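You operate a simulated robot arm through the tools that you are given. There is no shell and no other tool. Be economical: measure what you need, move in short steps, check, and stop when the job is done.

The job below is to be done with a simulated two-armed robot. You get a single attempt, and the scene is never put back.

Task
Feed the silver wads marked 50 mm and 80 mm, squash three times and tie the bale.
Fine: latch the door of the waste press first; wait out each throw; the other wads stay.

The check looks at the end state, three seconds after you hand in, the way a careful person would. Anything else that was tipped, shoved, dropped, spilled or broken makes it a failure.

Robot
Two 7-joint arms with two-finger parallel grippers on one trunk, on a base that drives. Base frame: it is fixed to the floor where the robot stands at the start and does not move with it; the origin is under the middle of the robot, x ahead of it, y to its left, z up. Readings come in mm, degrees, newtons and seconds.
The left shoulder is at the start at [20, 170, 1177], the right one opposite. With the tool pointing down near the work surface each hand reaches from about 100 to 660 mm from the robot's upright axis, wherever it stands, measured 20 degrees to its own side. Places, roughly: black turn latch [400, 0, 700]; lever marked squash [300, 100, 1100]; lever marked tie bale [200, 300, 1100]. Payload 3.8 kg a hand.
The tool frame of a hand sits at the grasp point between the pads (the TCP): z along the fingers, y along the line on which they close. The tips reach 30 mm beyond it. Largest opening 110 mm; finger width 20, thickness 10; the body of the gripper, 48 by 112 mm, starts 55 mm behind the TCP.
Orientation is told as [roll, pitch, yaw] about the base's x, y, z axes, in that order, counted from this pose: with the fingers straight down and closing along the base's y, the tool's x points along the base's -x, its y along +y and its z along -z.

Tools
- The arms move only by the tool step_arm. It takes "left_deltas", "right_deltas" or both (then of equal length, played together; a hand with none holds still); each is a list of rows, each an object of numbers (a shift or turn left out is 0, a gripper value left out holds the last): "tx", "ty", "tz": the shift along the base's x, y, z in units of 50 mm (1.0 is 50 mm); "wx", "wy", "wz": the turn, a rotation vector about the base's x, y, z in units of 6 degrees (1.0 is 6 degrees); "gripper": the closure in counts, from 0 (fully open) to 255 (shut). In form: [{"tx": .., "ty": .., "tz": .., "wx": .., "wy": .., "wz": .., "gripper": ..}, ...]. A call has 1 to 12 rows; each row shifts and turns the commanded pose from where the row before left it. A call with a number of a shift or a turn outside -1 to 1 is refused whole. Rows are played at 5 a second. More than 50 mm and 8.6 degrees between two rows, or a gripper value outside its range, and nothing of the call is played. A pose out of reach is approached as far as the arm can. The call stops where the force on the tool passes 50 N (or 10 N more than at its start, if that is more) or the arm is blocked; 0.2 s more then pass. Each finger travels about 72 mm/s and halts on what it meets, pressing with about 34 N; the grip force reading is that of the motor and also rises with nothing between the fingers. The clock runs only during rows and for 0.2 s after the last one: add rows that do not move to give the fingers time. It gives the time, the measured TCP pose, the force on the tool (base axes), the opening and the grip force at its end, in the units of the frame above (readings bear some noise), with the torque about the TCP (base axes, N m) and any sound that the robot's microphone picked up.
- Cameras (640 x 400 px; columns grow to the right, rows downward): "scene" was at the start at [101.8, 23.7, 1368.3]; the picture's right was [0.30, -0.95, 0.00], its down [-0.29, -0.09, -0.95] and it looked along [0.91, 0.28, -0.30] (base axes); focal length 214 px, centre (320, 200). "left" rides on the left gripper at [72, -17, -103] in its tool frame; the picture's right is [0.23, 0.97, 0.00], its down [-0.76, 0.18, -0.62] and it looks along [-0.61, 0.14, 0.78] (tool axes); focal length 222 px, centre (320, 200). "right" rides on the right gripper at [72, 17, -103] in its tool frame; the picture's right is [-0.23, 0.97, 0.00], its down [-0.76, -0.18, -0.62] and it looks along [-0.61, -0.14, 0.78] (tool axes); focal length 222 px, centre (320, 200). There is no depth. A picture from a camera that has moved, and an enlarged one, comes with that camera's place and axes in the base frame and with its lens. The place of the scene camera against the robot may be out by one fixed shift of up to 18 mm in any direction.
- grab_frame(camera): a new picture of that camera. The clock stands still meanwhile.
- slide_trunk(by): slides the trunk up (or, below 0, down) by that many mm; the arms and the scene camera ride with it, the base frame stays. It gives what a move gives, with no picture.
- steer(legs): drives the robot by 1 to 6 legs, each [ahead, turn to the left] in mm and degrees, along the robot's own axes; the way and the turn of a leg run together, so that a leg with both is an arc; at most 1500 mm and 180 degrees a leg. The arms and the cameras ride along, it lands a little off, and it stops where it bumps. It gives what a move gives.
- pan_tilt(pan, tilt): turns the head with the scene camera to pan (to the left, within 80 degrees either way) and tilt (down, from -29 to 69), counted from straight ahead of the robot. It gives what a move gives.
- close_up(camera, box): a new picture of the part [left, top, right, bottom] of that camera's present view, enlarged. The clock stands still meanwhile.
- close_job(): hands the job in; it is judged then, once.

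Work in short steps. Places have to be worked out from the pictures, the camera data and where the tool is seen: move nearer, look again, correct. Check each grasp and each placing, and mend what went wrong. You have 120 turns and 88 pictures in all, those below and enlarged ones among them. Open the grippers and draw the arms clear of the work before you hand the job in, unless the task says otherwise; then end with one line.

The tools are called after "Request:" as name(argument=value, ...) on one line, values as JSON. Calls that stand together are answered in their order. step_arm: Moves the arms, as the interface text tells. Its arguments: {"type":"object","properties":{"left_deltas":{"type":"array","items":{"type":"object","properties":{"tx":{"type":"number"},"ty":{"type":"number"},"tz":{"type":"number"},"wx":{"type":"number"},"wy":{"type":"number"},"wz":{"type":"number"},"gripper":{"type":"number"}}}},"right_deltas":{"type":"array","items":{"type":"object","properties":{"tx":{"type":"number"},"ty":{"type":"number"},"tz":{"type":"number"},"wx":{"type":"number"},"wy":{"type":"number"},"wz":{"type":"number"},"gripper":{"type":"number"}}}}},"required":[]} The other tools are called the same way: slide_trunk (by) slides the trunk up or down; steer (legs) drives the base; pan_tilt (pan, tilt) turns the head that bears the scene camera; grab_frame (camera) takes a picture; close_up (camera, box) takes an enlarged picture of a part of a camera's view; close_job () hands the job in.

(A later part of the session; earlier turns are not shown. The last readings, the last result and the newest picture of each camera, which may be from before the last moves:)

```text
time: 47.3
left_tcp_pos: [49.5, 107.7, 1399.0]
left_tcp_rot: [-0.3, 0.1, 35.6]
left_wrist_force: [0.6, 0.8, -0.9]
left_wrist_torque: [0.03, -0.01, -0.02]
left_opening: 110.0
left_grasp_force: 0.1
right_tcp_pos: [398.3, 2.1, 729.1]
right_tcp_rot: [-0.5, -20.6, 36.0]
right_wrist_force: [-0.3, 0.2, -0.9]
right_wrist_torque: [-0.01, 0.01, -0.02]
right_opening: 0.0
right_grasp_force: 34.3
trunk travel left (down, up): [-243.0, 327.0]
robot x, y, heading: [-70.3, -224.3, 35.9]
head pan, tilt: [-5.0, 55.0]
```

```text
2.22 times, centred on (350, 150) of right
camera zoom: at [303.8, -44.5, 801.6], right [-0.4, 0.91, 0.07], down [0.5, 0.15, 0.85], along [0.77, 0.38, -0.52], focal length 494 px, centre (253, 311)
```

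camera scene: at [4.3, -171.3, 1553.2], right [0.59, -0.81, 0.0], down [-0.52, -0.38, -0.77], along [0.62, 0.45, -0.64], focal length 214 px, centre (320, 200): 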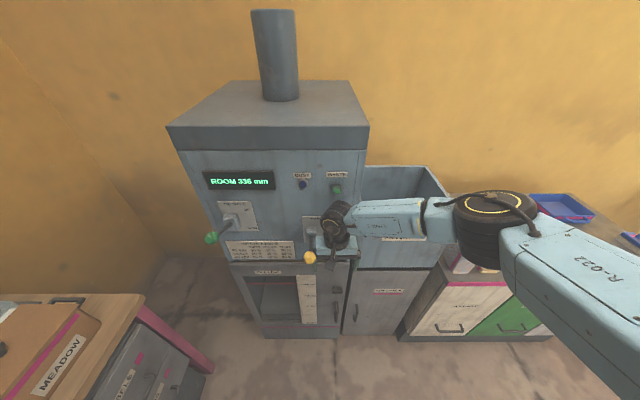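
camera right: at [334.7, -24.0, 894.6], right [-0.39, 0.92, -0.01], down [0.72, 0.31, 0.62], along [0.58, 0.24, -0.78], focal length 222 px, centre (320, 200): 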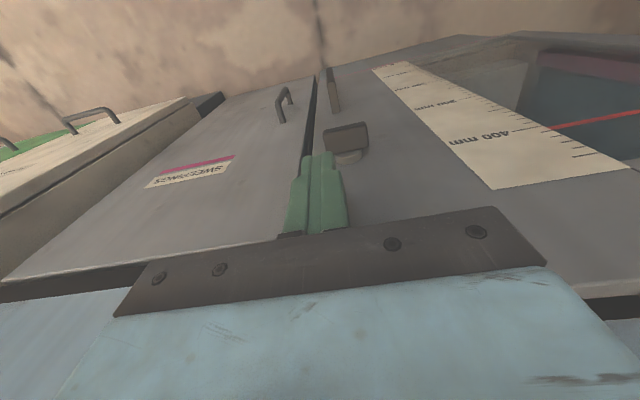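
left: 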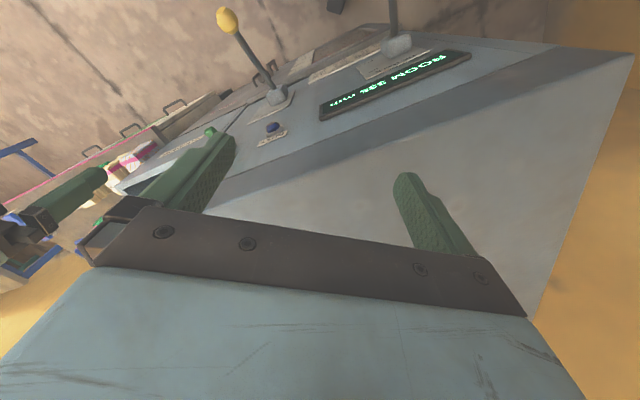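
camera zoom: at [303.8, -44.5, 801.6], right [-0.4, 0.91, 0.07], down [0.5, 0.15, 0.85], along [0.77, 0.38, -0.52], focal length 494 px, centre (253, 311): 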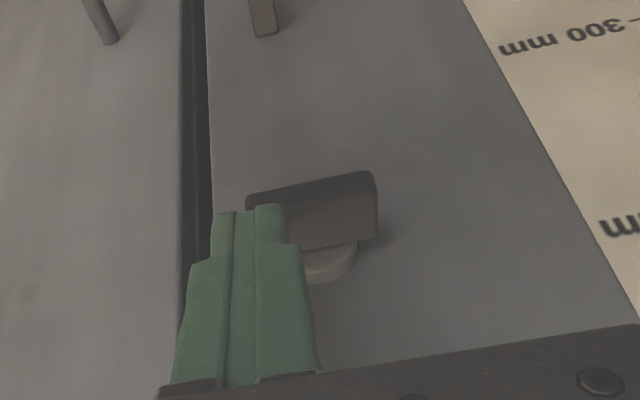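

No force yet, tips at z≈701 next to the plate. I shift 3 mm left and keep pressing down.

Request:
step_arm(right_deltas=[{"tz": -0.1, "tx": -0.035, "ty": 0.05}, {"tz": -0.1}, {"tz": -0.1}, {"tz": -0.1}, {"tz": -0.1}])

Request:
close_up(camera="right", box=[260, 60, 440, 240])

```text
time: 48.5
left_tcp_pos: [50.6, 108.9, 1398.2]
left_tcp_rot: [-0.2, 0.0, 35.6]
left_wrist_force: [-0.1, -0.6, -0.9]
left_wrist_torque: [-0.01, -0.01, 0.0]
left_opening: 110.2
left_grasp_force: 0.1
right_tcp_pos: [396.3, 4.7, 704.5]
right_tcp_rot: [-0.2, -20.6, 35.9]
right_wrist_force: [2.0, -2.1, 1.7]
right_wrist_torque: [0.02, -0.01, -0.03]
right_opening: 0.0
right_grasp_force: 34.2
trunk travel left (down, up): [-243.0, 327.0]
robot x, y, heading: [-76.5, -228.9, 35.9]
head pan, tilt: [-5.0, 55.0]
```

```text
2.22 times, centred on (350, 150) of right
camera zoom: at [302.0, -42.3, 776.6], right [-0.4, 0.91, 0.07], down [0.5, 0.15, 0.85], along [0.77, 0.38, -0.52], focal length 494 px, centre (253, 311)
```

zoom: 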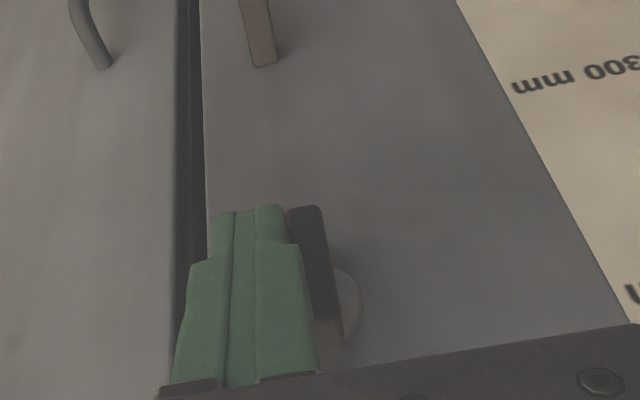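

The latch turned ~85° clockwise. I go down 6 mm more and nudge left a few mm to finish the turn.

Request:
step_arm(right_deltas=[{"tz": -0.12}, {"tx": -0.03, "ty": 0.04}, {"tx": -0.03, "ty": 0.04}, {"tx": -0.03, "ty": 0.04}, {}])

Request:
step_arm(right_deltas=[{"tx": 0.2, "ty": -0.28}, {"tx": -0.6, "ty": -0.43}, {"tx": -0.6, "ty": -0.43}, {"tx": -0.6, "ty": -0.43}])

Request:
grab_frame(camera="right")

Request:
close_up(camera="scene", box=[270, 90, 390, 210])

```text
time: 49.7
left_tcp_pos: [50.0, 105.0, 1400.3]
left_tcp_rot: [-0.1, 0.0, 35.5]
left_wrist_force: [0.8, 0.2, 0.0]
left_wrist_torque: [0.0, -0.01, 0.0]
left_opening: 110.1
left_grasp_force: 0.1
right_tcp_pos: [397.2, 5.3, 698.6]
right_tcp_rot: [-0.9, -20.6, 35.8]
right_wrist_force: [16.5, -26.5, 11.4]
right_wrist_torque: [0.04, -0.08, -0.33]
right_opening: 0.0
right_grasp_force: 34.0
trunk travel left (down, up): [-243.0, 327.0]
robot x, y, heading: [-73.7, -228.9, 36.0]
head pan, tilt: [-5.0, 55.0]
```

```text
time: 50.7
left_tcp_pos: [49.2, 108.7, 1400.3]
left_tcp_rot: [-0.2, -0.1, 35.5]
left_wrist_force: [-0.4, -0.2, 0.9]
left_wrist_torque: [-0.01, 0.01, -0.02]
left_opening: 110.2
left_grasp_force: 0.1
right_tcp_pos: [310.5, -69.5, 700.2]
right_tcp_rot: [-0.3, -20.4, 36.0]
right_wrist_force: [-0.9, -0.7, 0.4]
right_wrist_torque: [-0.01, 0.0, 0.01]
right_opening: 0.0
right_grasp_force: 34.3
trunk travel left (down, up): [-243.0, 327.0]
robot x, y, heading: [-74.4, -227.0, 35.7]
head pan, tilt: [-5.0, 55.0]
```

```text
53 pictures are left
camera right: at [215.7, -115.5, 770.5], right [-0.4, 0.91, 0.08], down [0.5, 0.15, 0.85], along [0.77, 0.38, -0.52], focal length 222 px, centre (320, 200)
```

right: 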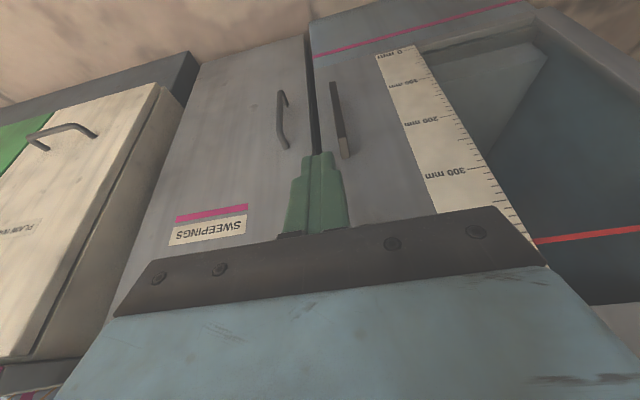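

```text
3.33 times, centred on (330, 150) of scene
camera zoom: at [-3.2, -184.7, 1282.5], right [0.51, -0.86, 0.0], down [-0.7, -0.42, -0.57], along [0.49, 0.29, -0.82], focal length 715 px, centre (287, 367)
```

zoom: 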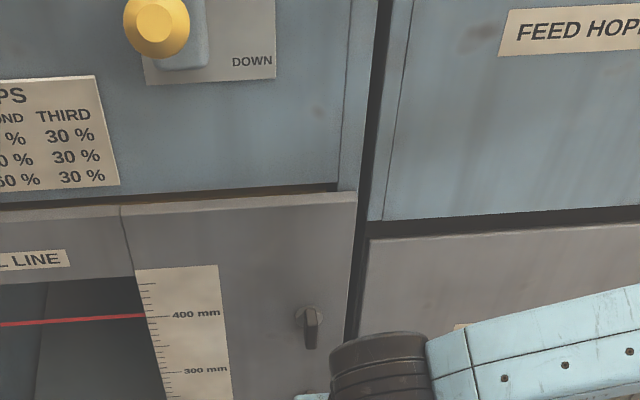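

Latch is vertical at its end stop. Now I straighten the right hand and raise it along the clear side, before driving to the wad table.

Request:
step_arm(right_deltas=[{"wx": -0.65, "wy": 0.9, "tx": 0.1, "ty": -0.35}, {"wx": -0.65, "wy": 0.9, "tx": 0.1, "ty": -0.35}, {"wx": -0.65, "wy": 0.9, "tx": 0.1, "ty": -0.35}, {"tz": 1}, {"tz": 1}, {"tz": 1}, {"tz": 1}, {"tz": 1}, {"tz": 1}, {"tz": 1}, {"tz": 1}, {"tz": 1}])

Request:
step_arm(right_deltas=[{"tz": 1}, {"tz": 1}, {"tz": 1}])

Request:
steer(legs=[[0, -90], [560, 0], [0, 90]])

Request:
pan_tilt(pan=-15, tilt=35)

Request:
grab_frame(camera="scene")

```text
time: 53.3
left_tcp_pos: [48.6, 107.1, 1399.2]
left_tcp_rot: [-0.2, 0.1, 35.6]
left_wrist_force: [0.6, 0.1, -0.2]
left_wrist_torque: [0.01, -0.04, -0.01]
left_opening: 109.7
left_grasp_force: 0.0
right_tcp_pos: [326.2, -119.7, 1150.7]
right_tcp_rot: [-0.4, -0.6, 35.9]
right_wrist_force: [-0.2, 0.2, -1.1]
right_wrist_torque: [0.02, -0.05, -0.03]
right_opening: 0.0
right_grasp_force: 33.8
trunk travel left (down, up): [-243.0, 327.0]
robot x, y, heading: [-74.4, -226.8, 35.6]
head pan, tilt: [-5.0, 55.0]
```

```text
time: 54.1
left_tcp_pos: [49.1, 108.3, 1397.9]
left_tcp_rot: [-0.2, 0.0, 35.6]
left_wrist_force: [-0.3, -0.6, 1.1]
left_wrist_torque: [-0.01, -0.03, 0.01]
left_opening: 110.0
left_grasp_force: 0.0
right_tcp_pos: [323.4, -119.4, 1300.7]
right_tcp_rot: [-0.3, -0.5, 36.0]
right_wrist_force: [-0.3, 0.3, 0.4]
right_wrist_torque: [0.01, -0.02, 0.01]
right_opening: 0.1
right_grasp_force: 34.0
trunk travel left (down, up): [-243.0, 327.0]
robot x, y, heading: [-71.5, -227.1, 35.7]
head pan, tilt: [-5.0, 55.0]
```

```text
time: 64.9
left_tcp_pos: [374.3, -345.9, 1398.6]
left_tcp_rot: [-0.2, 0.1, 35.2]
left_wrist_force: [0.1, -0.3, -0.7]
left_wrist_torque: [0.02, 0.0, 0.02]
left_opening: 110.4
left_grasp_force: 0.0
right_tcp_pos: [648.5, -577.8, 1299.1]
right_tcp_rot: [-0.3, -0.6, 35.6]
right_wrist_force: [0.2, 0.6, 0.5]
right_wrist_torque: [0.02, 0.03, -0.01]
right_opening: 0.0
right_grasp_force: 33.7
trunk travel left (down, up): [-243.0, 327.0]
robot x, y, heading: [246.5, -686.2, 35.8]
head pan, tilt: [-5.0, 55.0]
```

```text
time: 65.8
left_tcp_pos: [374.8, -345.7, 1399.2]
left_tcp_rot: [-0.2, 0.1, 35.4]
left_wrist_force: [0.8, 0.4, 0.1]
left_wrist_torque: [-0.01, 0.01, 0.0]
left_opening: 110.0
left_grasp_force: 0.1
right_tcp_pos: [647.9, -576.7, 1299.3]
right_tcp_rot: [-0.3, -0.6, 35.7]
right_wrist_force: [0.2, -1.6, 0.3]
right_wrist_torque: [0.02, 0.0, -0.01]
right_opening: 0.0
right_grasp_force: 33.8
trunk travel left (down, up): [-243.0, 327.0]
robot x, y, heading: [248.6, -683.7, 35.8]
head pan, tilt: [-15.0, 35.0]
```

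```text
51 pictures are left
camera scene: at [340.3, -644.5, 1310.6], right [0.35, -0.94, 0.0], down [-0.54, -0.2, -0.82], along [0.77, 0.29, -0.57], focal length 214 px, centre (320, 200)
```

scene: 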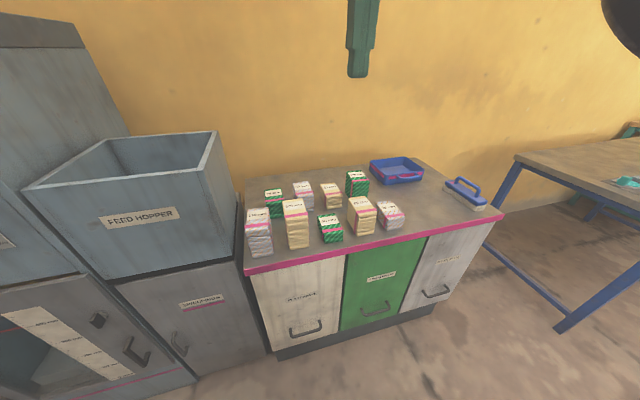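

Request:
close_up(camera="scene", box=[235, 160, 425, 270])

```text
3.37 times, centred on (330, 215) of scene
camera zoom: at [340.3, -644.5, 1310.6], right [0.35, -0.94, 0.0], down [-0.54, -0.2, -0.82], along [0.77, 0.29, -0.57], focal length 722 px, centre (286, 150)
```

zoom: 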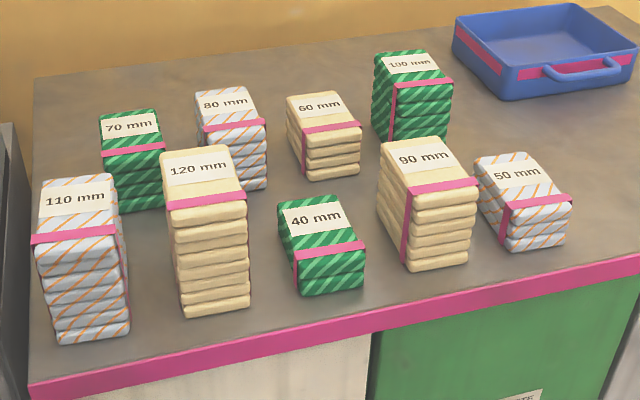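

Both targets read clearly: silver 80 mm at about [964,-343], top z≈892; silver 50 mm at about [982,-660], top z≈862, both yawed ~31°. I drive 195 mm closer and open the right gripper partly.

Request:
steer(legs=[[195, 0]])

Request:
step_arm(right_deltas=[{"gripper": 48, "wz": -0.75}, {}, {}, {}])

```text
time: 67.3
left_tcp_pos: [532.7, -231.7, 1399.1]
left_tcp_rot: [-0.2, 0.2, 35.3]
left_wrist_force: [0.2, 0.9, -0.8]
left_wrist_torque: [-0.04, 0.0, 0.0]
left_opening: 109.8
left_grasp_force: 0.0
right_tcp_pos: [808.7, -462.1, 1298.1]
right_tcp_rot: [-0.4, -0.5, 35.7]
right_wrist_force: [0.5, -0.6, 0.1]
right_wrist_torque: [-0.04, 0.02, -0.01]
right_opening: 0.0
right_grasp_force: 34.7
trunk travel left (down, up): [-243.0, 327.0]
robot x, y, heading: [408.3, -575.0, 35.8]
head pan, tilt: [-15.0, 35.0]
```

```text
time: 68.3
left_tcp_pos: [532.8, -232.7, 1398.9]
left_tcp_rot: [-0.1, 0.0, 35.2]
left_wrist_force: [-0.2, 0.0, -0.3]
left_wrist_torque: [0.01, -0.01, 0.0]
left_opening: 110.1
left_grasp_force: 0.1
right_tcp_pos: [806.4, -463.0, 1298.4]
right_tcp_rot: [-0.3, -0.7, 31.2]
right_wrist_force: [-0.1, 0.9, -0.3]
right_wrist_torque: [0.02, -0.01, 0.0]
right_opening: 89.3
right_grasp_force: 0.0
trunk travel left (down, up): [-243.0, 327.0]
robot x, y, heading: [408.6, -568.6, 35.8]
head pan, tilt: [-15.0, 35.0]
```

Move the right hand above the 80 mm wad at z≈1050 and check with its camera.

Request:
step_arm(right_deltas=[{"tx": 0.79, "ty": 0.6}, {"tx": 0.79, "ty": 0.6}, {"tx": 0.79, "ty": 0.6}, {"tx": 0.79, "ty": 0.6}, {"tz": -1}, {"tz": -1}, {"tz": -1}, {"tz": -1}, {"tz": -1}, {}])

Request:
grab_frame(camera="right")

Request:
grab_frame(camera="scene")

```text
time: 70.5
left_tcp_pos: [531.9, -232.4, 1399.6]
left_tcp_rot: [-0.1, 0.0, 35.3]
left_wrist_force: [-0.2, 0.2, -0.3]
left_wrist_torque: [-0.01, 0.0, 0.0]
left_opening: 110.2
left_grasp_force: 0.1
right_tcp_pos: [922.3, -370.5, 1042.7]
right_tcp_rot: [-0.3, -0.7, 31.1]
right_wrist_force: [-0.1, -0.1, -0.7]
right_wrist_torque: [-0.01, -0.02, 0.0]
right_opening: 89.4
right_grasp_force: 0.0
right hand out of reach, approached as far as the arm can: row 3, 4
trunk travel left (down, up): [-243.0, 327.0]
robot x, y, heading: [410.2, -570.6, 35.7]
head pan, tilt: [-15.0, 35.0]
```

```text
49 pictures are left
camera right: at [850.4, -394.1, 1146.0], right [-0.31, 0.95, 0.0], down [0.74, 0.24, 0.63], along [0.6, 0.2, -0.77], focal length 222 px, centre (320, 200)
```

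right: 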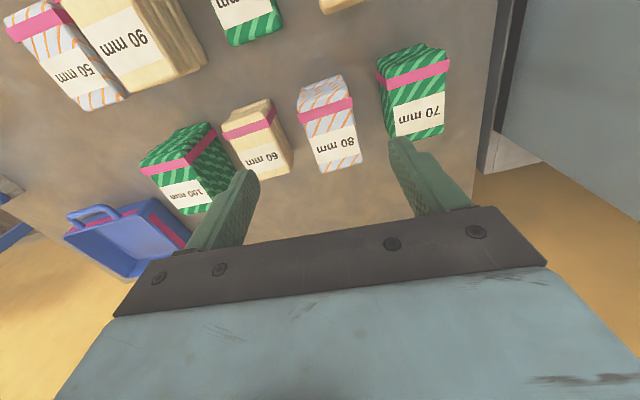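

```text
48 pictures are left
camera scene: at [498.4, -530.9, 1310.8], right [0.35, -0.94, 0.0], down [-0.54, -0.2, -0.82], along [0.77, 0.29, -0.57], focal length 214 px, centre (320, 200)
```

scene: 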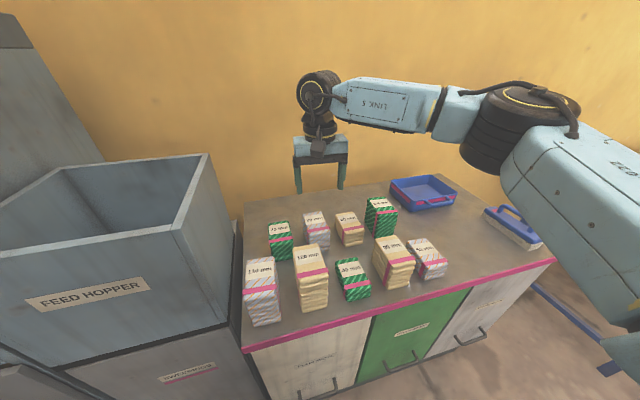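

Request:
close_up(camera="right", box=[220, 40, 460, 190])

```text
2.67 times, centred on (340, 115) of right
camera zoom: at [850.4, -394.1, 1146.0], right [-0.31, 0.95, 0.0], down [0.74, 0.24, 0.63], along [0.6, 0.2, -0.77], focal length 592 px, centre (267, 427)
```

zoom: 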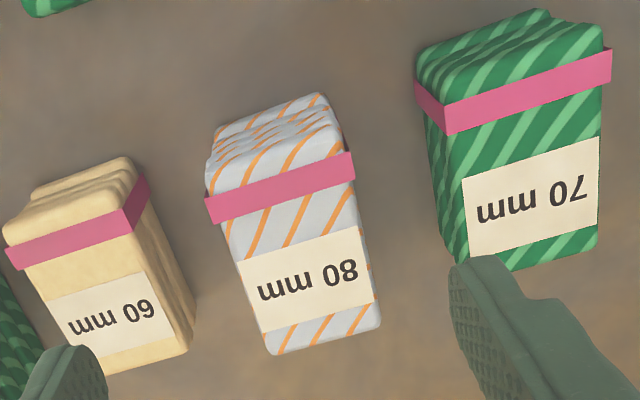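

Wrist view puts the 80 mm wad centre near [949,-344], yaw ~34°. I go down 80 mm then shift over it and re-check.

Request:
step_arm(right_deltas=[{"tz": -0.8, "wz": 0.5}, {"tz": -0.8}, {"tx": 0.54, "ty": 0.53}, {}])

Request:
grab_frame(camera="right")

```text
time: 71.5
left_tcp_pos: [531.3, -233.9, 1399.5]
left_tcp_rot: [0.0, 0.0, 35.3]
left_wrist_force: [0.8, 0.4, -0.3]
left_wrist_torque: [0.01, 0.01, -0.02]
left_opening: 109.9
left_grasp_force: 0.0
right_tcp_pos: [950.0, -344.6, 962.8]
right_tcp_rot: [-0.3, -0.6, 34.3]
right_wrist_force: [-0.1, -0.6, 0.1]
right_wrist_torque: [0.02, -0.01, 0.0]
right_opening: 89.3
right_grasp_force: 0.1
trunk travel left (down, up): [-243.0, 327.0]
robot x, y, heading: [407.0, -568.0, 35.6]
head pan, tilt: [-15.0, 35.0]
```

```text
46 pictures are left
camera right: at [879.6, -371.1, 1065.1], right [-0.36, 0.93, 0.0], down [0.72, 0.28, 0.63], along [0.59, 0.23, -0.77], focal length 222 px, centre (320, 200)
```

right: 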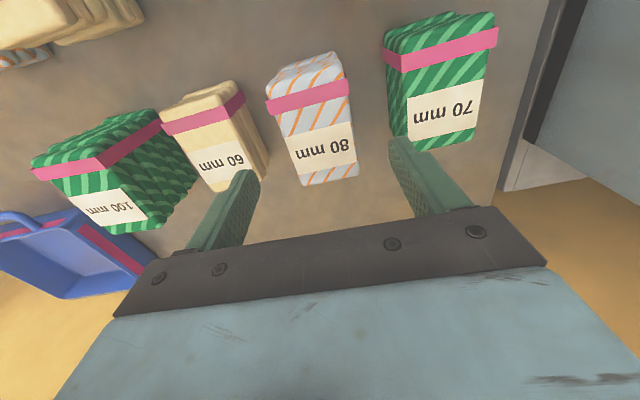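

Alignment is good (wad ~8 mm nearer). I narrow to 80 mm opening, shift 8 mm back and descend to z≈862.

Request:
step_arm(right_deltas=[{"tx": -0.13, "ty": -0.09, "gripper": 70}, {}, {"tz": -0.5}, {"tz": -0.5}, {"tz": -0.4}, {"tz": -0.3}, {"tz": -0.3}, {}])

Request:
grab_frame(camera="right")

```text
time: 73.3
left_tcp_pos: [533.1, -232.8, 1398.7]
left_tcp_rot: [-0.3, 0.0, 35.3]
left_wrist_force: [0.1, 1.2, -0.6]
left_wrist_torque: [0.03, 0.0, 0.02]
left_opening: 110.1
left_grasp_force: 0.1
right_tcp_pos: [943.9, -349.1, 862.4]
right_tcp_rot: [-0.3, -0.6, 34.3]
right_wrist_force: [0.6, 0.3, -0.6]
right_wrist_torque: [0.05, -0.01, 0.0]
right_opening: 79.6
right_grasp_force: 0.0
trunk travel left (down, up): [-243.0, 327.0]
robot x, y, heading: [408.9, -572.0, 35.5]
head pan, tilt: [-15.0, 35.0]
```

```text
45 pictures are left
camera right: at [873.2, -375.4, 965.3], right [-0.36, 0.93, 0.0], down [0.72, 0.28, 0.63], along [0.59, 0.23, -0.77], focal length 222 px, centre (320, 200)
```

right: 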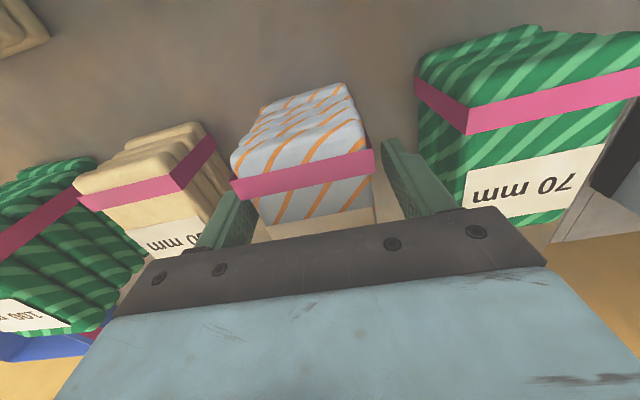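

The wad sits between the fingers. I close, and lift 60 mm slowly.

Request:
step_arm(right_deltas=[{"tz": -0.1, "gripper": 255}, {}, {}, {}, {"tz": 0.4}, {"tz": 0.6}, {"tz": 0.6}, {}])

Request:
grab_frame(camera="right")

```text
time: 75.2
left_tcp_pos: [533.9, -233.0, 1398.2]
left_tcp_rot: [-0.2, 0.1, 35.3]
left_wrist_force: [0.3, 0.1, 0.0]
left_wrist_torque: [0.0, 0.01, 0.04]
left_opening: 110.4
left_grasp_force: 0.1
right_tcp_pos: [943.4, -348.7, 936.9]
right_tcp_rot: [-0.4, -0.5, 34.2]
right_wrist_force: [-0.1, -0.2, -0.9]
right_wrist_torque: [-0.02, 0.01, -0.03]
right_opening: 63.4
right_grasp_force: 33.7
trunk travel left (down, up): [-243.0, 327.0]
robot x, y, heading: [406.5, -573.9, 35.6]
head pan, tilt: [-15.0, 35.0]
```

```text
44 pictures are left
camera right: at [873.4, -375.3, 1040.3], right [-0.36, 0.93, 0.0], down [0.72, 0.28, 0.63], along [0.59, 0.23, -0.78], focal length 222 px, centre (320, 200)
```

right: 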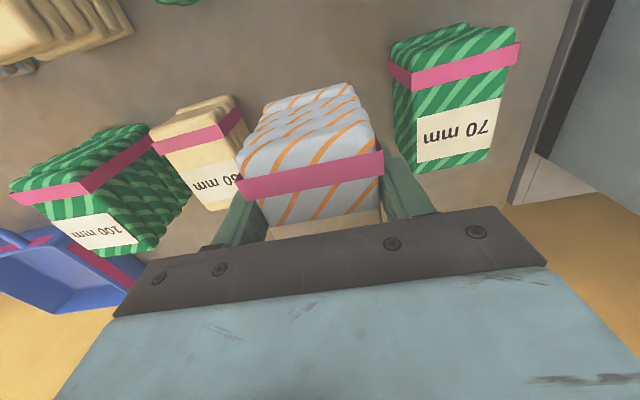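

Grip holds at 63 mm. I lift to z≈1190, above the hopper rim (≈1091).

Request:
step_arm(right_deltas=[{"tz": 0.98, "tx": -0.05, "ty": -0.03}, {"tz": 0.98, "tx": -0.05, "ty": -0.03}, {"tz": 0.98, "tx": -0.05, "ty": -0.03}, {"tz": 0.98, "tx": -0.05, "ty": -0.03}, {"tz": 0.98, "tx": -0.05, "ty": -0.03}, {"tz": 0.3}])

Request:
steer(legs=[[0, 41]])

Request:
grab_frame(camera="scene")

Request:
grab_frame(camera="right")

```text
time: 76.5
left_tcp_pos: [532.8, -233.2, 1399.4]
left_tcp_rot: [-0.3, 0.1, 35.3]
left_wrist_force: [-0.1, 0.1, -0.3]
left_wrist_torque: [-0.03, 0.0, -0.01]
left_opening: 109.9
left_grasp_force: 0.0
right_tcp_pos: [930.5, -356.9, 1198.1]
right_tcp_rot: [-0.3, -0.6, 34.3]
right_wrist_force: [0.1, -0.1, -0.8]
right_wrist_torque: [-0.02, -0.04, -0.02]
right_opening: 63.6
right_grasp_force: 34.1
trunk travel left (down, up): [-243.0, 327.0]
robot x, y, heading: [407.0, -566.7, 35.5]
head pan, tilt: [-15.0, 35.0]
```

```text
time: 78.8
left_tcp_pos: [282.3, -233.9, 1398.2]
left_tcp_rot: [-0.1, 0.1, 76.0]
left_wrist_force: [0.0, -0.3, -0.4]
left_wrist_torque: [-0.01, 0.02, -0.01]
left_opening: 110.0
left_grasp_force: 0.1
right_tcp_pos: [665.1, -66.6, 1196.6]
right_tcp_rot: [-0.3, -0.6, 74.8]
right_wrist_force: [-0.2, 0.0, -1.1]
right_wrist_torque: [-0.01, 0.0, -0.02]
right_opening: 63.6
right_grasp_force: 34.2
trunk travel left (down, up): [-243.0, 327.0]
robot x, y, heading: [407.5, -569.0, 76.5]
head pan, tilt: [-15.0, 35.0]
```

```text
43 pictures are left
camera scene: at [446.3, -476.4, 1310.7], right [0.88, -0.48, 0.0], down [-0.28, -0.5, -0.82], along [0.39, 0.72, -0.57], focal length 214 px, centre (320, 200)
```

scene: 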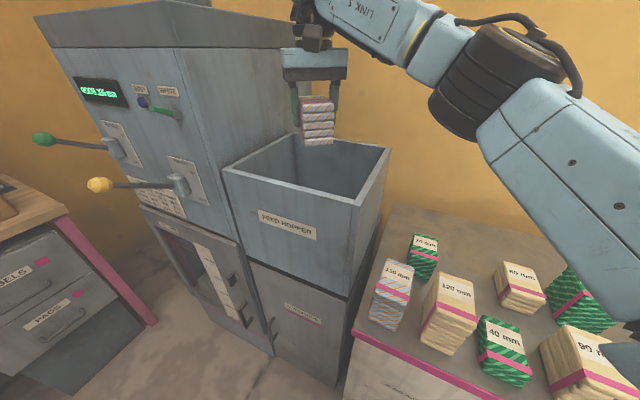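

```text
42 pictures are left
camera right: at [628.8, -132.9, 1300.5], right [-0.88, 0.47, 0.0], down [0.36, 0.68, 0.63], along [0.3, 0.56, -0.77], focal length 222 px, centre (320, 200)
```

right: 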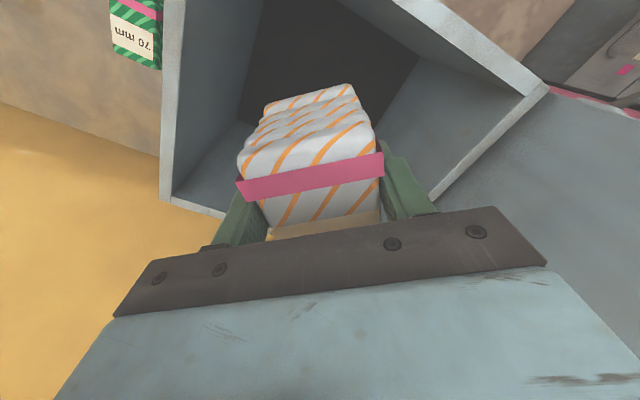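

The wad hangs well inside the hopper outline. I lower it 135 mm into the hopper and release.

Request:
step_arm(right_deltas=[{"tz": -0.7}, {"tz": -0.7}, {"tz": -0.7}, {"tz": -0.6}, {}, {"gripper": 60}, {}, {}, {}])

Request:
step_arm(right_deltas=[{"tz": 0.9}, {"tz": 0.9}, {"tz": 0.9}, {}, {}])

Request:
grab_frame(camera="right")

Request:
grab_frame(camera="scene")

```text
time: 80.8
left_tcp_pos: [282.5, -232.8, 1399.3]
left_tcp_rot: [-0.3, 0.2, 76.1]
left_wrist_force: [-0.6, 0.0, -0.5]
left_wrist_torque: [0.01, -0.01, 0.01]
left_opening: 110.1
left_grasp_force: 0.1
right_tcp_pos: [663.9, -65.1, 1062.1]
right_tcp_rot: [-0.3, -0.6, 75.0]
right_wrist_force: [0.2, 0.8, -0.1]
right_wrist_torque: [-0.01, 0.01, 0.02]
right_opening: 84.0
right_grasp_force: 0.2
trunk travel left (down, up): [-243.0, 327.0]
robot x, y, heading: [407.6, -571.4, 76.2]
head pan, tilt: [-15.0, 35.0]
```

```text
time: 82.0
left_tcp_pos: [282.6, -232.8, 1398.5]
left_tcp_rot: [-0.2, 0.0, 75.9]
left_wrist_force: [-0.2, -0.6, -0.6]
left_wrist_torque: [0.03, 0.03, 0.0]
left_opening: 110.1
left_grasp_force: 0.1
right_tcp_pos: [666.0, -68.4, 1199.0]
right_tcp_rot: [-0.3, -0.5, 75.1]
right_wrist_force: [-1.1, -0.1, 0.0]
right_wrist_torque: [-0.04, -0.02, 0.02]
right_opening: 84.1
right_grasp_force: 0.1
trunk travel left (down, up): [-243.0, 327.0]
robot x, y, heading: [407.4, -570.6, 76.2]
head pan, tilt: [-15.0, 35.0]
```

```text
41 pictures are left
camera right: at [629.1, -134.0, 1301.5], right [-0.88, 0.47, 0.0], down [0.36, 0.68, 0.63], along [0.3, 0.56, -0.77], focal length 222 px, centre (320, 200)
```

right: 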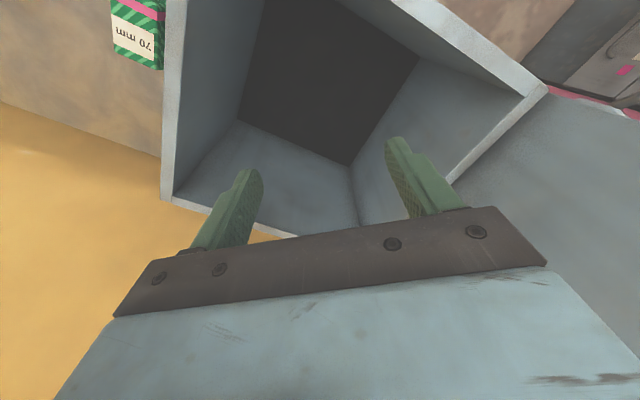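

```text
40 pictures are left
camera scene: at [446.4, -476.7, 1310.7], right [0.88, -0.48, 0.0], down [-0.28, -0.5, -0.82], along [0.39, 0.72, -0.57], focal length 214 px, centre (320, 200)
```

scene: 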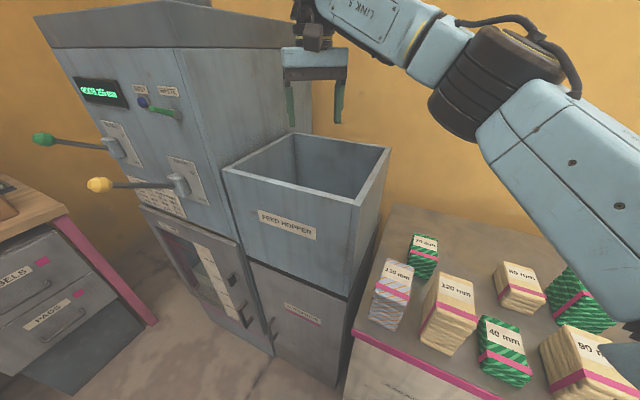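

The wad was swallowed. I read the display.

Request:
close_up(camera="scene", box=[60, 60, 260, 180])

```text
3.20 times, centred on (160, 120) of scene
camera zoom: at [446.4, -476.7, 1310.7], right [0.88, -0.48, 0.0], down [-0.28, -0.5, -0.82], along [0.39, 0.72, -0.57], focal length 686 px, centre (832, 456)
```

zoom: 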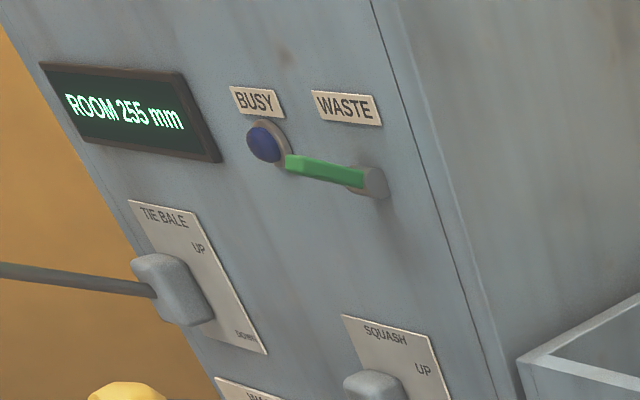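

ROOM 255 mm: the 80 is in. Now I turn right ~72.5° to bring the hand over the 50 mm wad.

Request:
steer(legs=[[0, -72.5]])

Request:
step_arm(right_deltas=[{"wz": 1}, {"wz": 1}, {"wz": 1}, {"wz": 1}, {"wz": 0.75}, {"tz": -1}, {"tz": -1}, {"tz": -1}, {"gripper": 60}])

Request:
grab_frame(camera="right")

```text
time: 85.6
left_tcp_pos: [690.7, -348.7, 1399.4]
left_tcp_rot: [-0.3, 0.0, 3.7]
left_wrist_force: [0.6, -0.2, 0.4]
left_wrist_torque: [0.01, -0.01, -0.01]
left_opening: 110.0
left_grasp_force: 0.0
right_tcp_pos: [964.7, -662.3, 1197.9]
right_tcp_rot: [-0.3, -0.5, 2.6]
right_wrist_force: [-0.6, 0.4, 0.7]
right_wrist_torque: [-0.01, 0.01, -0.02]
right_opening: 84.4
right_grasp_force: 0.1
trunk travel left (down, up): [-243.0, 327.0]
robot x, y, heading: [405.3, -565.8, 4.1]
head pan, tilt: [-15.0, 35.0]
```

```text
time: 87.6
left_tcp_pos: [691.1, -348.0, 1399.9]
left_tcp_rot: [-0.2, 0.0, 3.7]
left_wrist_force: [-0.2, -0.4, -1.2]
left_wrist_torque: [-0.02, -0.01, -0.01]
left_opening: 110.0
left_grasp_force: 0.0
right_tcp_pos: [964.8, -661.9, 1048.0]
right_tcp_rot: [-0.4, -0.6, 31.1]
right_wrist_force: [-0.5, -0.4, -0.5]
right_wrist_torque: [0.02, -0.03, -0.02]
right_opening: 84.0
right_grasp_force: 0.1
trunk travel left (down, up): [-243.0, 327.0]
robot x, y, heading: [409.7, -572.2, 4.1]
head pan, tilt: [-15.0, 35.0]
```

```text
38 pictures are left
camera right: at [893.1, -685.0, 1151.4], right [-0.31, 0.95, 0.0], down [0.74, 0.24, 0.63], along [0.6, 0.19, -0.77], focal length 222 px, centre (320, 200)
```

right: 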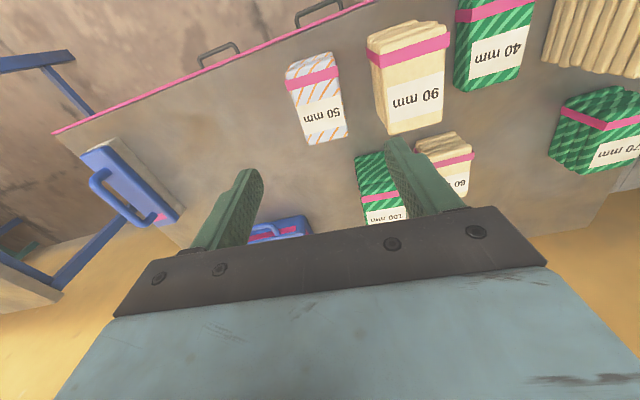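

Request:
close_up(camera="right", box=[250, 20, 450, 160])

```text
2.86 times, centred on (350, 90) of right
camera zoom: at [893.1, -685.0, 1151.4], right [-0.31, 0.95, 0.0], down [0.74, 0.24, 0.63], along [0.6, 0.19, -0.77], focal length 635 px, centre (234, 514)
```

zoom: 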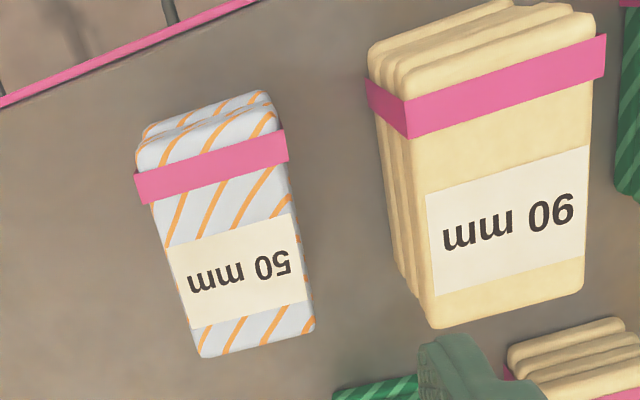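

50 mm wad centre near [971,-661], yaw ~32°. I descend to z≈852 over it, slowly at the end.

Request:
step_arm(right_deltas=[{"tx": 0.11, "wz": 0.2, "tz": -0.9}, {"tz": -0.9}, {"tz": -0.8}, {"tz": -0.6}, {"tz": -0.4}, {"tz": -0.2}, {"tz": -0.12}, {}])

Request:
grab_frame(camera="right")

```text
time: 89.4
left_tcp_pos: [691.5, -349.8, 1399.7]
left_tcp_rot: [-0.3, 0.0, 3.7]
left_wrist_force: [0.0, 0.1, -0.3]
left_wrist_torque: [-0.01, -0.01, -0.01]
left_opening: 110.2
left_grasp_force: 0.1
right_tcp_pos: [971.4, -662.6, 852.4]
right_tcp_rot: [-0.3, -0.6, 32.3]
right_wrist_force: [-0.2, 0.1, 0.6]
right_wrist_torque: [-0.02, 0.01, -0.02]
right_opening: 84.3
right_grasp_force: 0.1
trunk travel left (down, up): [-243.0, 327.0]
robot x, y, heading: [407.1, -567.8, 4.2]
head pan, tilt: [-15.0, 35.0]
```

```text
36 pictures are left
camera right: at [899.4, -686.8, 955.2], right [-0.33, 0.94, 0.0], down [0.73, 0.26, 0.63], along [0.6, 0.21, -0.77], focal length 222 px, centre (320, 200)
```

right: 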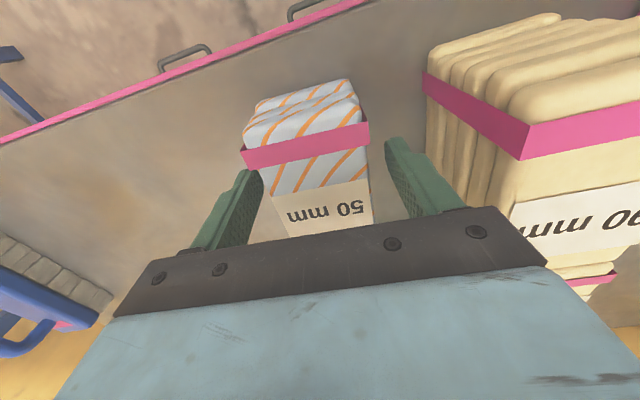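

Well straddled. Close and lift.

Request:
step_arm(right_deltas=[{"gripper": 255, "tz": -0.06}, {}, {}, {}, {"tz": 0.4}, {"tz": 0.6}, {"tz": 0.6}, {}])

Request:
grab_frame(camera="right")

```text
time: 91.2
left_tcp_pos: [691.5, -347.9, 1399.5]
left_tcp_rot: [-0.2, 0.2, 3.8]
left_wrist_force: [0.1, 0.5, 0.4]
left_wrist_torque: [0.0, -0.01, -0.03]
left_opening: 110.1
left_grasp_force: 0.0
right_tcp_pos: [971.0, -663.2, 928.7]
right_tcp_rot: [-0.3, -0.7, 32.2]
right_wrist_force: [0.1, 0.1, -0.9]
right_wrist_torque: [-0.01, 0.01, 0.05]
right_opening: 63.5
right_grasp_force: 33.6
trunk travel left (down, up): [-243.0, 327.0]
robot x, y, heading: [408.0, -571.6, 3.8]
head pan, tilt: [-15.0, 35.0]
```

```text
35 pictures are left
camera right: at [900.1, -687.0, 1031.8], right [-0.33, 0.94, 0.0], down [0.73, 0.26, 0.63], along [0.6, 0.21, -0.78], focal length 222 px, centre (320, 200)
```

right: 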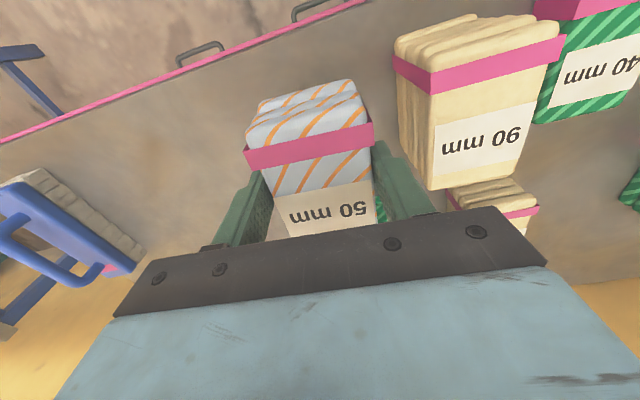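

Held at 63.5 mm. Lift to z≈1198, turn left 72.5°, and check over the hopper.

Request:
step_arm(right_deltas=[{"tz": 0.9}, {"tz": 0.9}, {"tz": 0.9}, {"tz": 0.9}, {"tz": 0.9}, {"tz": 0.9}, {}])

Request:
steer(legs=[[0, 72.5]])

Request:
grab_frame(camera="right")

```text
time: 92.8
left_tcp_pos: [692.6, -348.9, 1398.8]
left_tcp_rot: [-0.1, 0.1, 3.7]
left_wrist_force: [0.5, -0.2, -0.3]
left_wrist_torque: [0.05, 0.0, -0.02]
left_opening: 110.0
left_grasp_force: 0.1
right_tcp_pos: [970.8, -663.9, 1198.9]
right_tcp_rot: [-0.3, -0.6, 32.2]
right_wrist_force: [0.8, -0.3, -0.3]
right_wrist_torque: [-0.02, 0.02, 0.03]
right_opening: 63.5
right_grasp_force: 33.5
trunk travel left (down, up): [-243.0, 327.0]
robot x, y, heading: [406.7, -567.7, 3.9]
head pan, tilt: [-15.0, 35.0]
```

```text
time: 96.3
left_tcp_pos: [282.2, -233.0, 1398.9]
left_tcp_rot: [-0.2, 0.1, 76.0]
left_wrist_force: [-0.6, -0.6, 0.1]
left_wrist_torque: [-0.03, -0.02, 0.0]
left_opening: 110.1
left_grasp_force: 0.1
right_tcp_pos: [666.1, -62.5, 1198.6]
right_tcp_rot: [-0.4, -0.6, 104.6]
right_wrist_force: [-0.2, 0.1, -0.9]
right_wrist_torque: [0.0, 0.02, -0.01]
right_opening: 63.2
right_grasp_force: 34.1
trunk travel left (down, up): [-243.0, 327.0]
robot x, y, heading: [410.3, -569.8, 76.4]
head pan, tilt: [-15.0, 35.0]
```

```text
34 pictures are left
camera right: at [668.5, -137.8, 1301.8], right [-1.0, -0.03, 0.0], down [-0.02, 0.77, 0.63], along [-0.01, 0.63, -0.77], focal length 222 px, centre (320, 200)
```

right: 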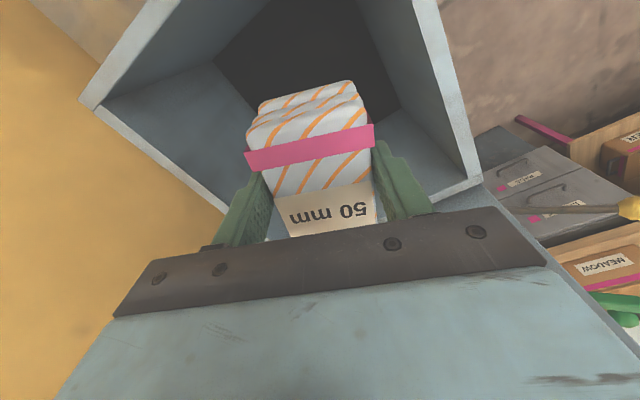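

Over the hopper interior again. Lower, release, and lift.

Request:
step_arm(right_deltas=[{"tz": -0.7}, {"tz": -0.7}, {"tz": -0.7}, {"tz": -0.6}, {}, {"gripper": 60}, {}, {}, {}])

Request:
step_arm(right_deltas=[{"tz": 0.9}, {"tz": 0.9}, {"tz": 0.9}, {"wz": -1}, {"wz": -1}, {"wz": -1}, {"wz": -1}, {"wz": -0.7}, {}])

Request:
close_up(camera="scene", box=[0, 60, 400, 320])

```text
time: 98.3
left_tcp_pos: [283.0, -232.5, 1400.1]
left_tcp_rot: [-0.1, 0.1, 76.2]
left_wrist_force: [0.3, -0.8, -0.4]
left_wrist_torque: [-0.01, 0.03, -0.01]
left_opening: 109.8
left_grasp_force: 0.0
right_tcp_pos: [666.6, -63.7, 1064.5]
right_tcp_rot: [-0.2, -0.6, 104.6]
right_wrist_force: [0.1, -0.2, 0.2]
right_wrist_torque: [-0.01, -0.01, 0.01]
right_opening: 84.3
right_grasp_force: 0.1
trunk travel left (down, up): [-243.0, 327.0]
robot x, y, heading: [408.9, -571.4, 76.2]
head pan, tilt: [-15.0, 35.0]
```

```text
time: 100.3
left_tcp_pos: [283.3, -232.8, 1398.9]
left_tcp_rot: [-0.1, 0.1, 75.9]
left_wrist_force: [0.9, 0.0, 0.3]
left_wrist_torque: [-0.02, 0.04, -0.01]
left_opening: 110.0
left_grasp_force: 0.2
right_tcp_pos: [667.8, -61.8, 1199.2]
right_tcp_rot: [-0.2, -0.6, 76.4]
right_wrist_force: [-0.1, -0.3, 0.4]
right_wrist_torque: [0.02, 0.0, 0.01]
right_opening: 84.2
right_grasp_force: 0.1
trunk travel left (down, up): [-243.0, 327.0]
robot x, y, heading: [405.0, -571.6, 76.5]
head pan, tilt: [-15.0, 35.0]
```

```text
1.54 times, centred on (200, 190) of scene
camera zoom: at [446.6, -476.5, 1310.7], right [0.88, -0.48, 0.0], down [-0.28, -0.5, -0.82], along [0.39, 0.72, -0.57], focal length 330 px, centre (505, 215)
```

zoom: 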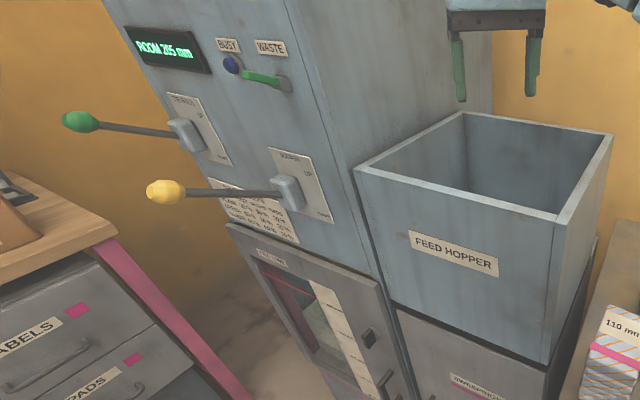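

ROOM 205 mm: both wads are in. I tuck the right hand, and drive back to stand in front of the levers.

Request:
step_arm(right_deltas=[{"tz": 0.9, "gripper": 60}, {"tz": 0.9}, {"tx": -0.23, "ty": -0.95}, {"tx": -0.23, "ty": -0.95}, {"tx": -0.23, "ty": -0.95}, {}])

Request:
steer(legs=[[0, -40.5], [-190, 0], [0, 90], [642, 0], [0, -90]])

Request:
pan_tilt(pan=0, tilt=32)

Request:
grab_frame(camera="scene")

```text
time: 101.7
left_tcp_pos: [282.5, -231.8, 1399.0]
left_tcp_rot: [-0.1, 0.2, 76.1]
left_wrist_force: [-0.1, 0.6, -0.5]
left_wrist_torque: [0.03, 0.02, -0.02]
left_opening: 110.0
left_grasp_force: 0.1
right_tcp_pos: [630.8, -207.2, 1261.0]
right_tcp_rot: [-0.3, -0.6, 76.3]
right_wrist_force: [-0.8, 0.4, -0.5]
right_wrist_torque: [0.02, -0.03, -0.01]
right_opening: 84.3
right_grasp_force: 0.0
right hand out of reach, approached as far as the arm can: row 2
trunk travel left (down, up): [-243.0, 327.0]
robot x, y, heading: [408.5, -570.7, 76.3]
head pan, tilt: [-15.0, 35.0]
```

```text
time: 116.0
left_tcp_pos: [14.7, 172.8, 1399.7]
left_tcp_rot: [-0.1, 0.2, 34.4]
left_wrist_force: [-0.4, -0.5, 0.2]
left_wrist_torque: [-0.01, -0.01, 0.01]
left_opening: 109.9
left_grasp_force: 0.2
right_tcp_pos: [292.8, -40.7, 1260.2]
right_tcp_rot: [-0.3, -0.6, 34.8]
right_wrist_force: [-0.1, -0.8, -0.1]
right_wrist_torque: [0.04, 0.02, 0.01]
right_opening: 84.2
right_grasp_force: 0.0
trunk travel left (down, up): [-243.0, 327.0]
robot x, y, heading: [-119.0, -161.5, 34.8]
head pan, tilt: [-15.0, 35.0]
```

```text
time: 116.7
left_tcp_pos: [14.1, 172.5, 1398.9]
left_tcp_rot: [0.0, 0.1, 34.3]
left_wrist_force: [-0.2, -0.9, 0.2]
left_wrist_torque: [0.0, -0.02, 0.02]
left_opening: 110.0
left_grasp_force: 0.1
right_tcp_pos: [292.2, -41.0, 1261.4]
right_tcp_rot: [-0.4, -0.8, 34.8]
right_wrist_force: [0.2, 0.0, -0.2]
right_wrist_torque: [-0.01, -0.03, 0.02]
right_opening: 84.3
right_grasp_force: 0.1
trunk travel left (down, up): [-243.0, 327.0]
robot x, y, heading: [-115.2, -166.4, 34.8]
head pan, tilt: [0.0, 32.0]
```

```text
32 pictures are left
camera scene: at [-33.2, -104.2, 1315.3], right [0.57, -0.82, 0.0], down [-0.44, -0.3, -0.85], along [0.7, 0.48, -0.53], focal length 214 px, centre (320, 200)
```

scene: 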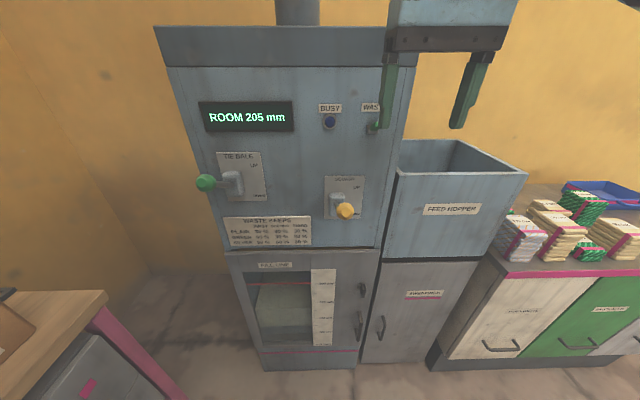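

ROOM 205, levers up. I move the right hand over the yellow knob (forward 223, right 117, z≈1097) and check from above.

Request:
step_arm(right_deltas=[{"tx": -0.435, "ty": 0.77}, {"tx": -0.435, "ty": 0.77}, {"tz": -0.8}, {"tz": -0.8}, {}])

Request:
grab_frame(camera="right")

Request:
grab_frame(camera="scene")

```text
time: 117.9
left_tcp_pos: [14.7, 172.4, 1399.3]
left_tcp_rot: [-0.1, 0.1, 34.4]
left_wrist_force: [-0.4, -0.2, -0.4]
left_wrist_torque: [0.0, 0.01, 0.0]
left_opening: 110.1
left_grasp_force: 0.1
right_tcp_pos: [246.4, 35.5, 1181.0]
right_tcp_rot: [-0.3, -0.6, 34.8]
right_wrist_force: [-0.2, 0.8, -0.2]
right_wrist_torque: [0.0, 0.0, -0.01]
right_opening: 84.1
right_grasp_force: 0.0
trunk travel left (down, up): [-243.0, 327.0]
robot x, y, heading: [-116.6, -160.6, 34.9]
head pan, tilt: [0.0, 32.0]
```

```text
31 pictures are left
camera right: at [178.1, 7.4, 1284.4], right [-0.37, 0.93, 0.0], down [0.72, 0.29, 0.63], along [0.59, 0.23, -0.77], focal length 222 px, centre (320, 200)
```

right: 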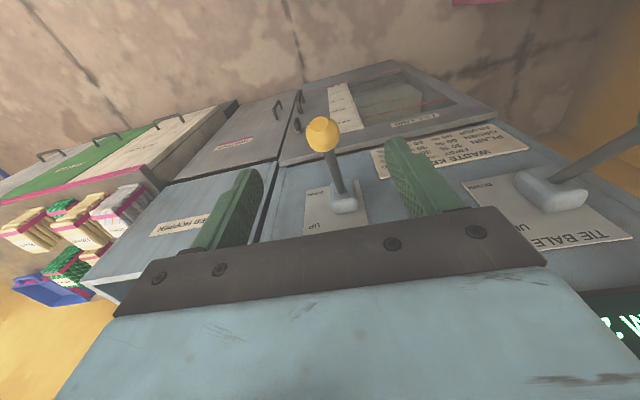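

```text
30 pictures are left
camera scene: at [-33.3, -104.4, 1315.4], right [0.57, -0.82, 0.0], down [-0.44, -0.3, -0.85], along [0.7, 0.48, -0.53], focal length 214 px, centre (320, 200)
```

scene: 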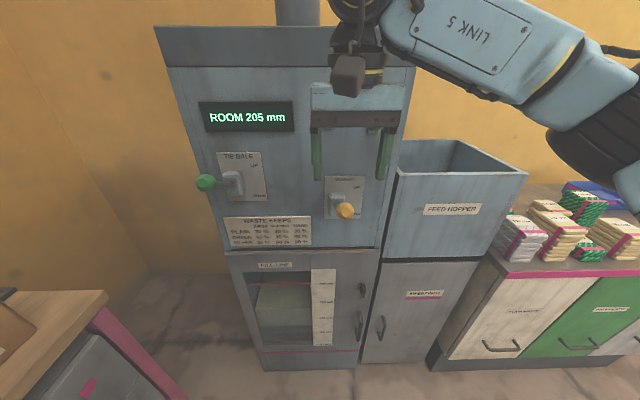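

Knob triangulates to forward 226, right 116, z≈1096. I descend onto it and grip.

Request:
step_arm(right_deltas=[{"tx": 0.08, "ty": 0.06, "tz": -0.6}, {"tz": -0.6}, {"tz": -0.5}, {}, {"gripper": 255}, {}, {}, {}])

Request:
grab_frame(camera="right")

```text
time: 119.7
left_tcp_pos: [15.0, 171.1, 1398.5]
left_tcp_rot: [-0.2, 0.1, 34.5]
left_wrist_force: [0.3, -1.1, -0.1]
left_wrist_torque: [0.01, 0.0, 0.03]
left_opening: 110.1
left_grasp_force: 0.1
right_tcp_pos: [251.9, 38.7, 1096.0]
right_tcp_rot: [-0.3, -0.7, 34.9]
right_wrist_force: [-3.4, 4.5, -3.8]
right_wrist_torque: [0.22, -0.04, 0.06]
right_opening: 30.2
right_grasp_force: 44.7
trunk travel left (down, up): [-243.0, 327.0]
robot x, y, heading: [-117.2, -163.2, 34.9]
head pan, tilt: [0.0, 32.0]
```

```text
29 pictures are left
camera right: at [182.4, 11.0, 1198.8], right [-0.37, 0.93, 0.0], down [0.72, 0.29, 0.63], along [0.59, 0.23, -0.78], focal length 222 px, centre (320, 200)
```

right: 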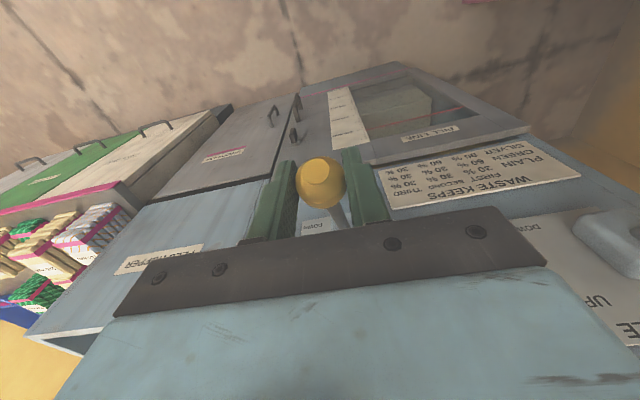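

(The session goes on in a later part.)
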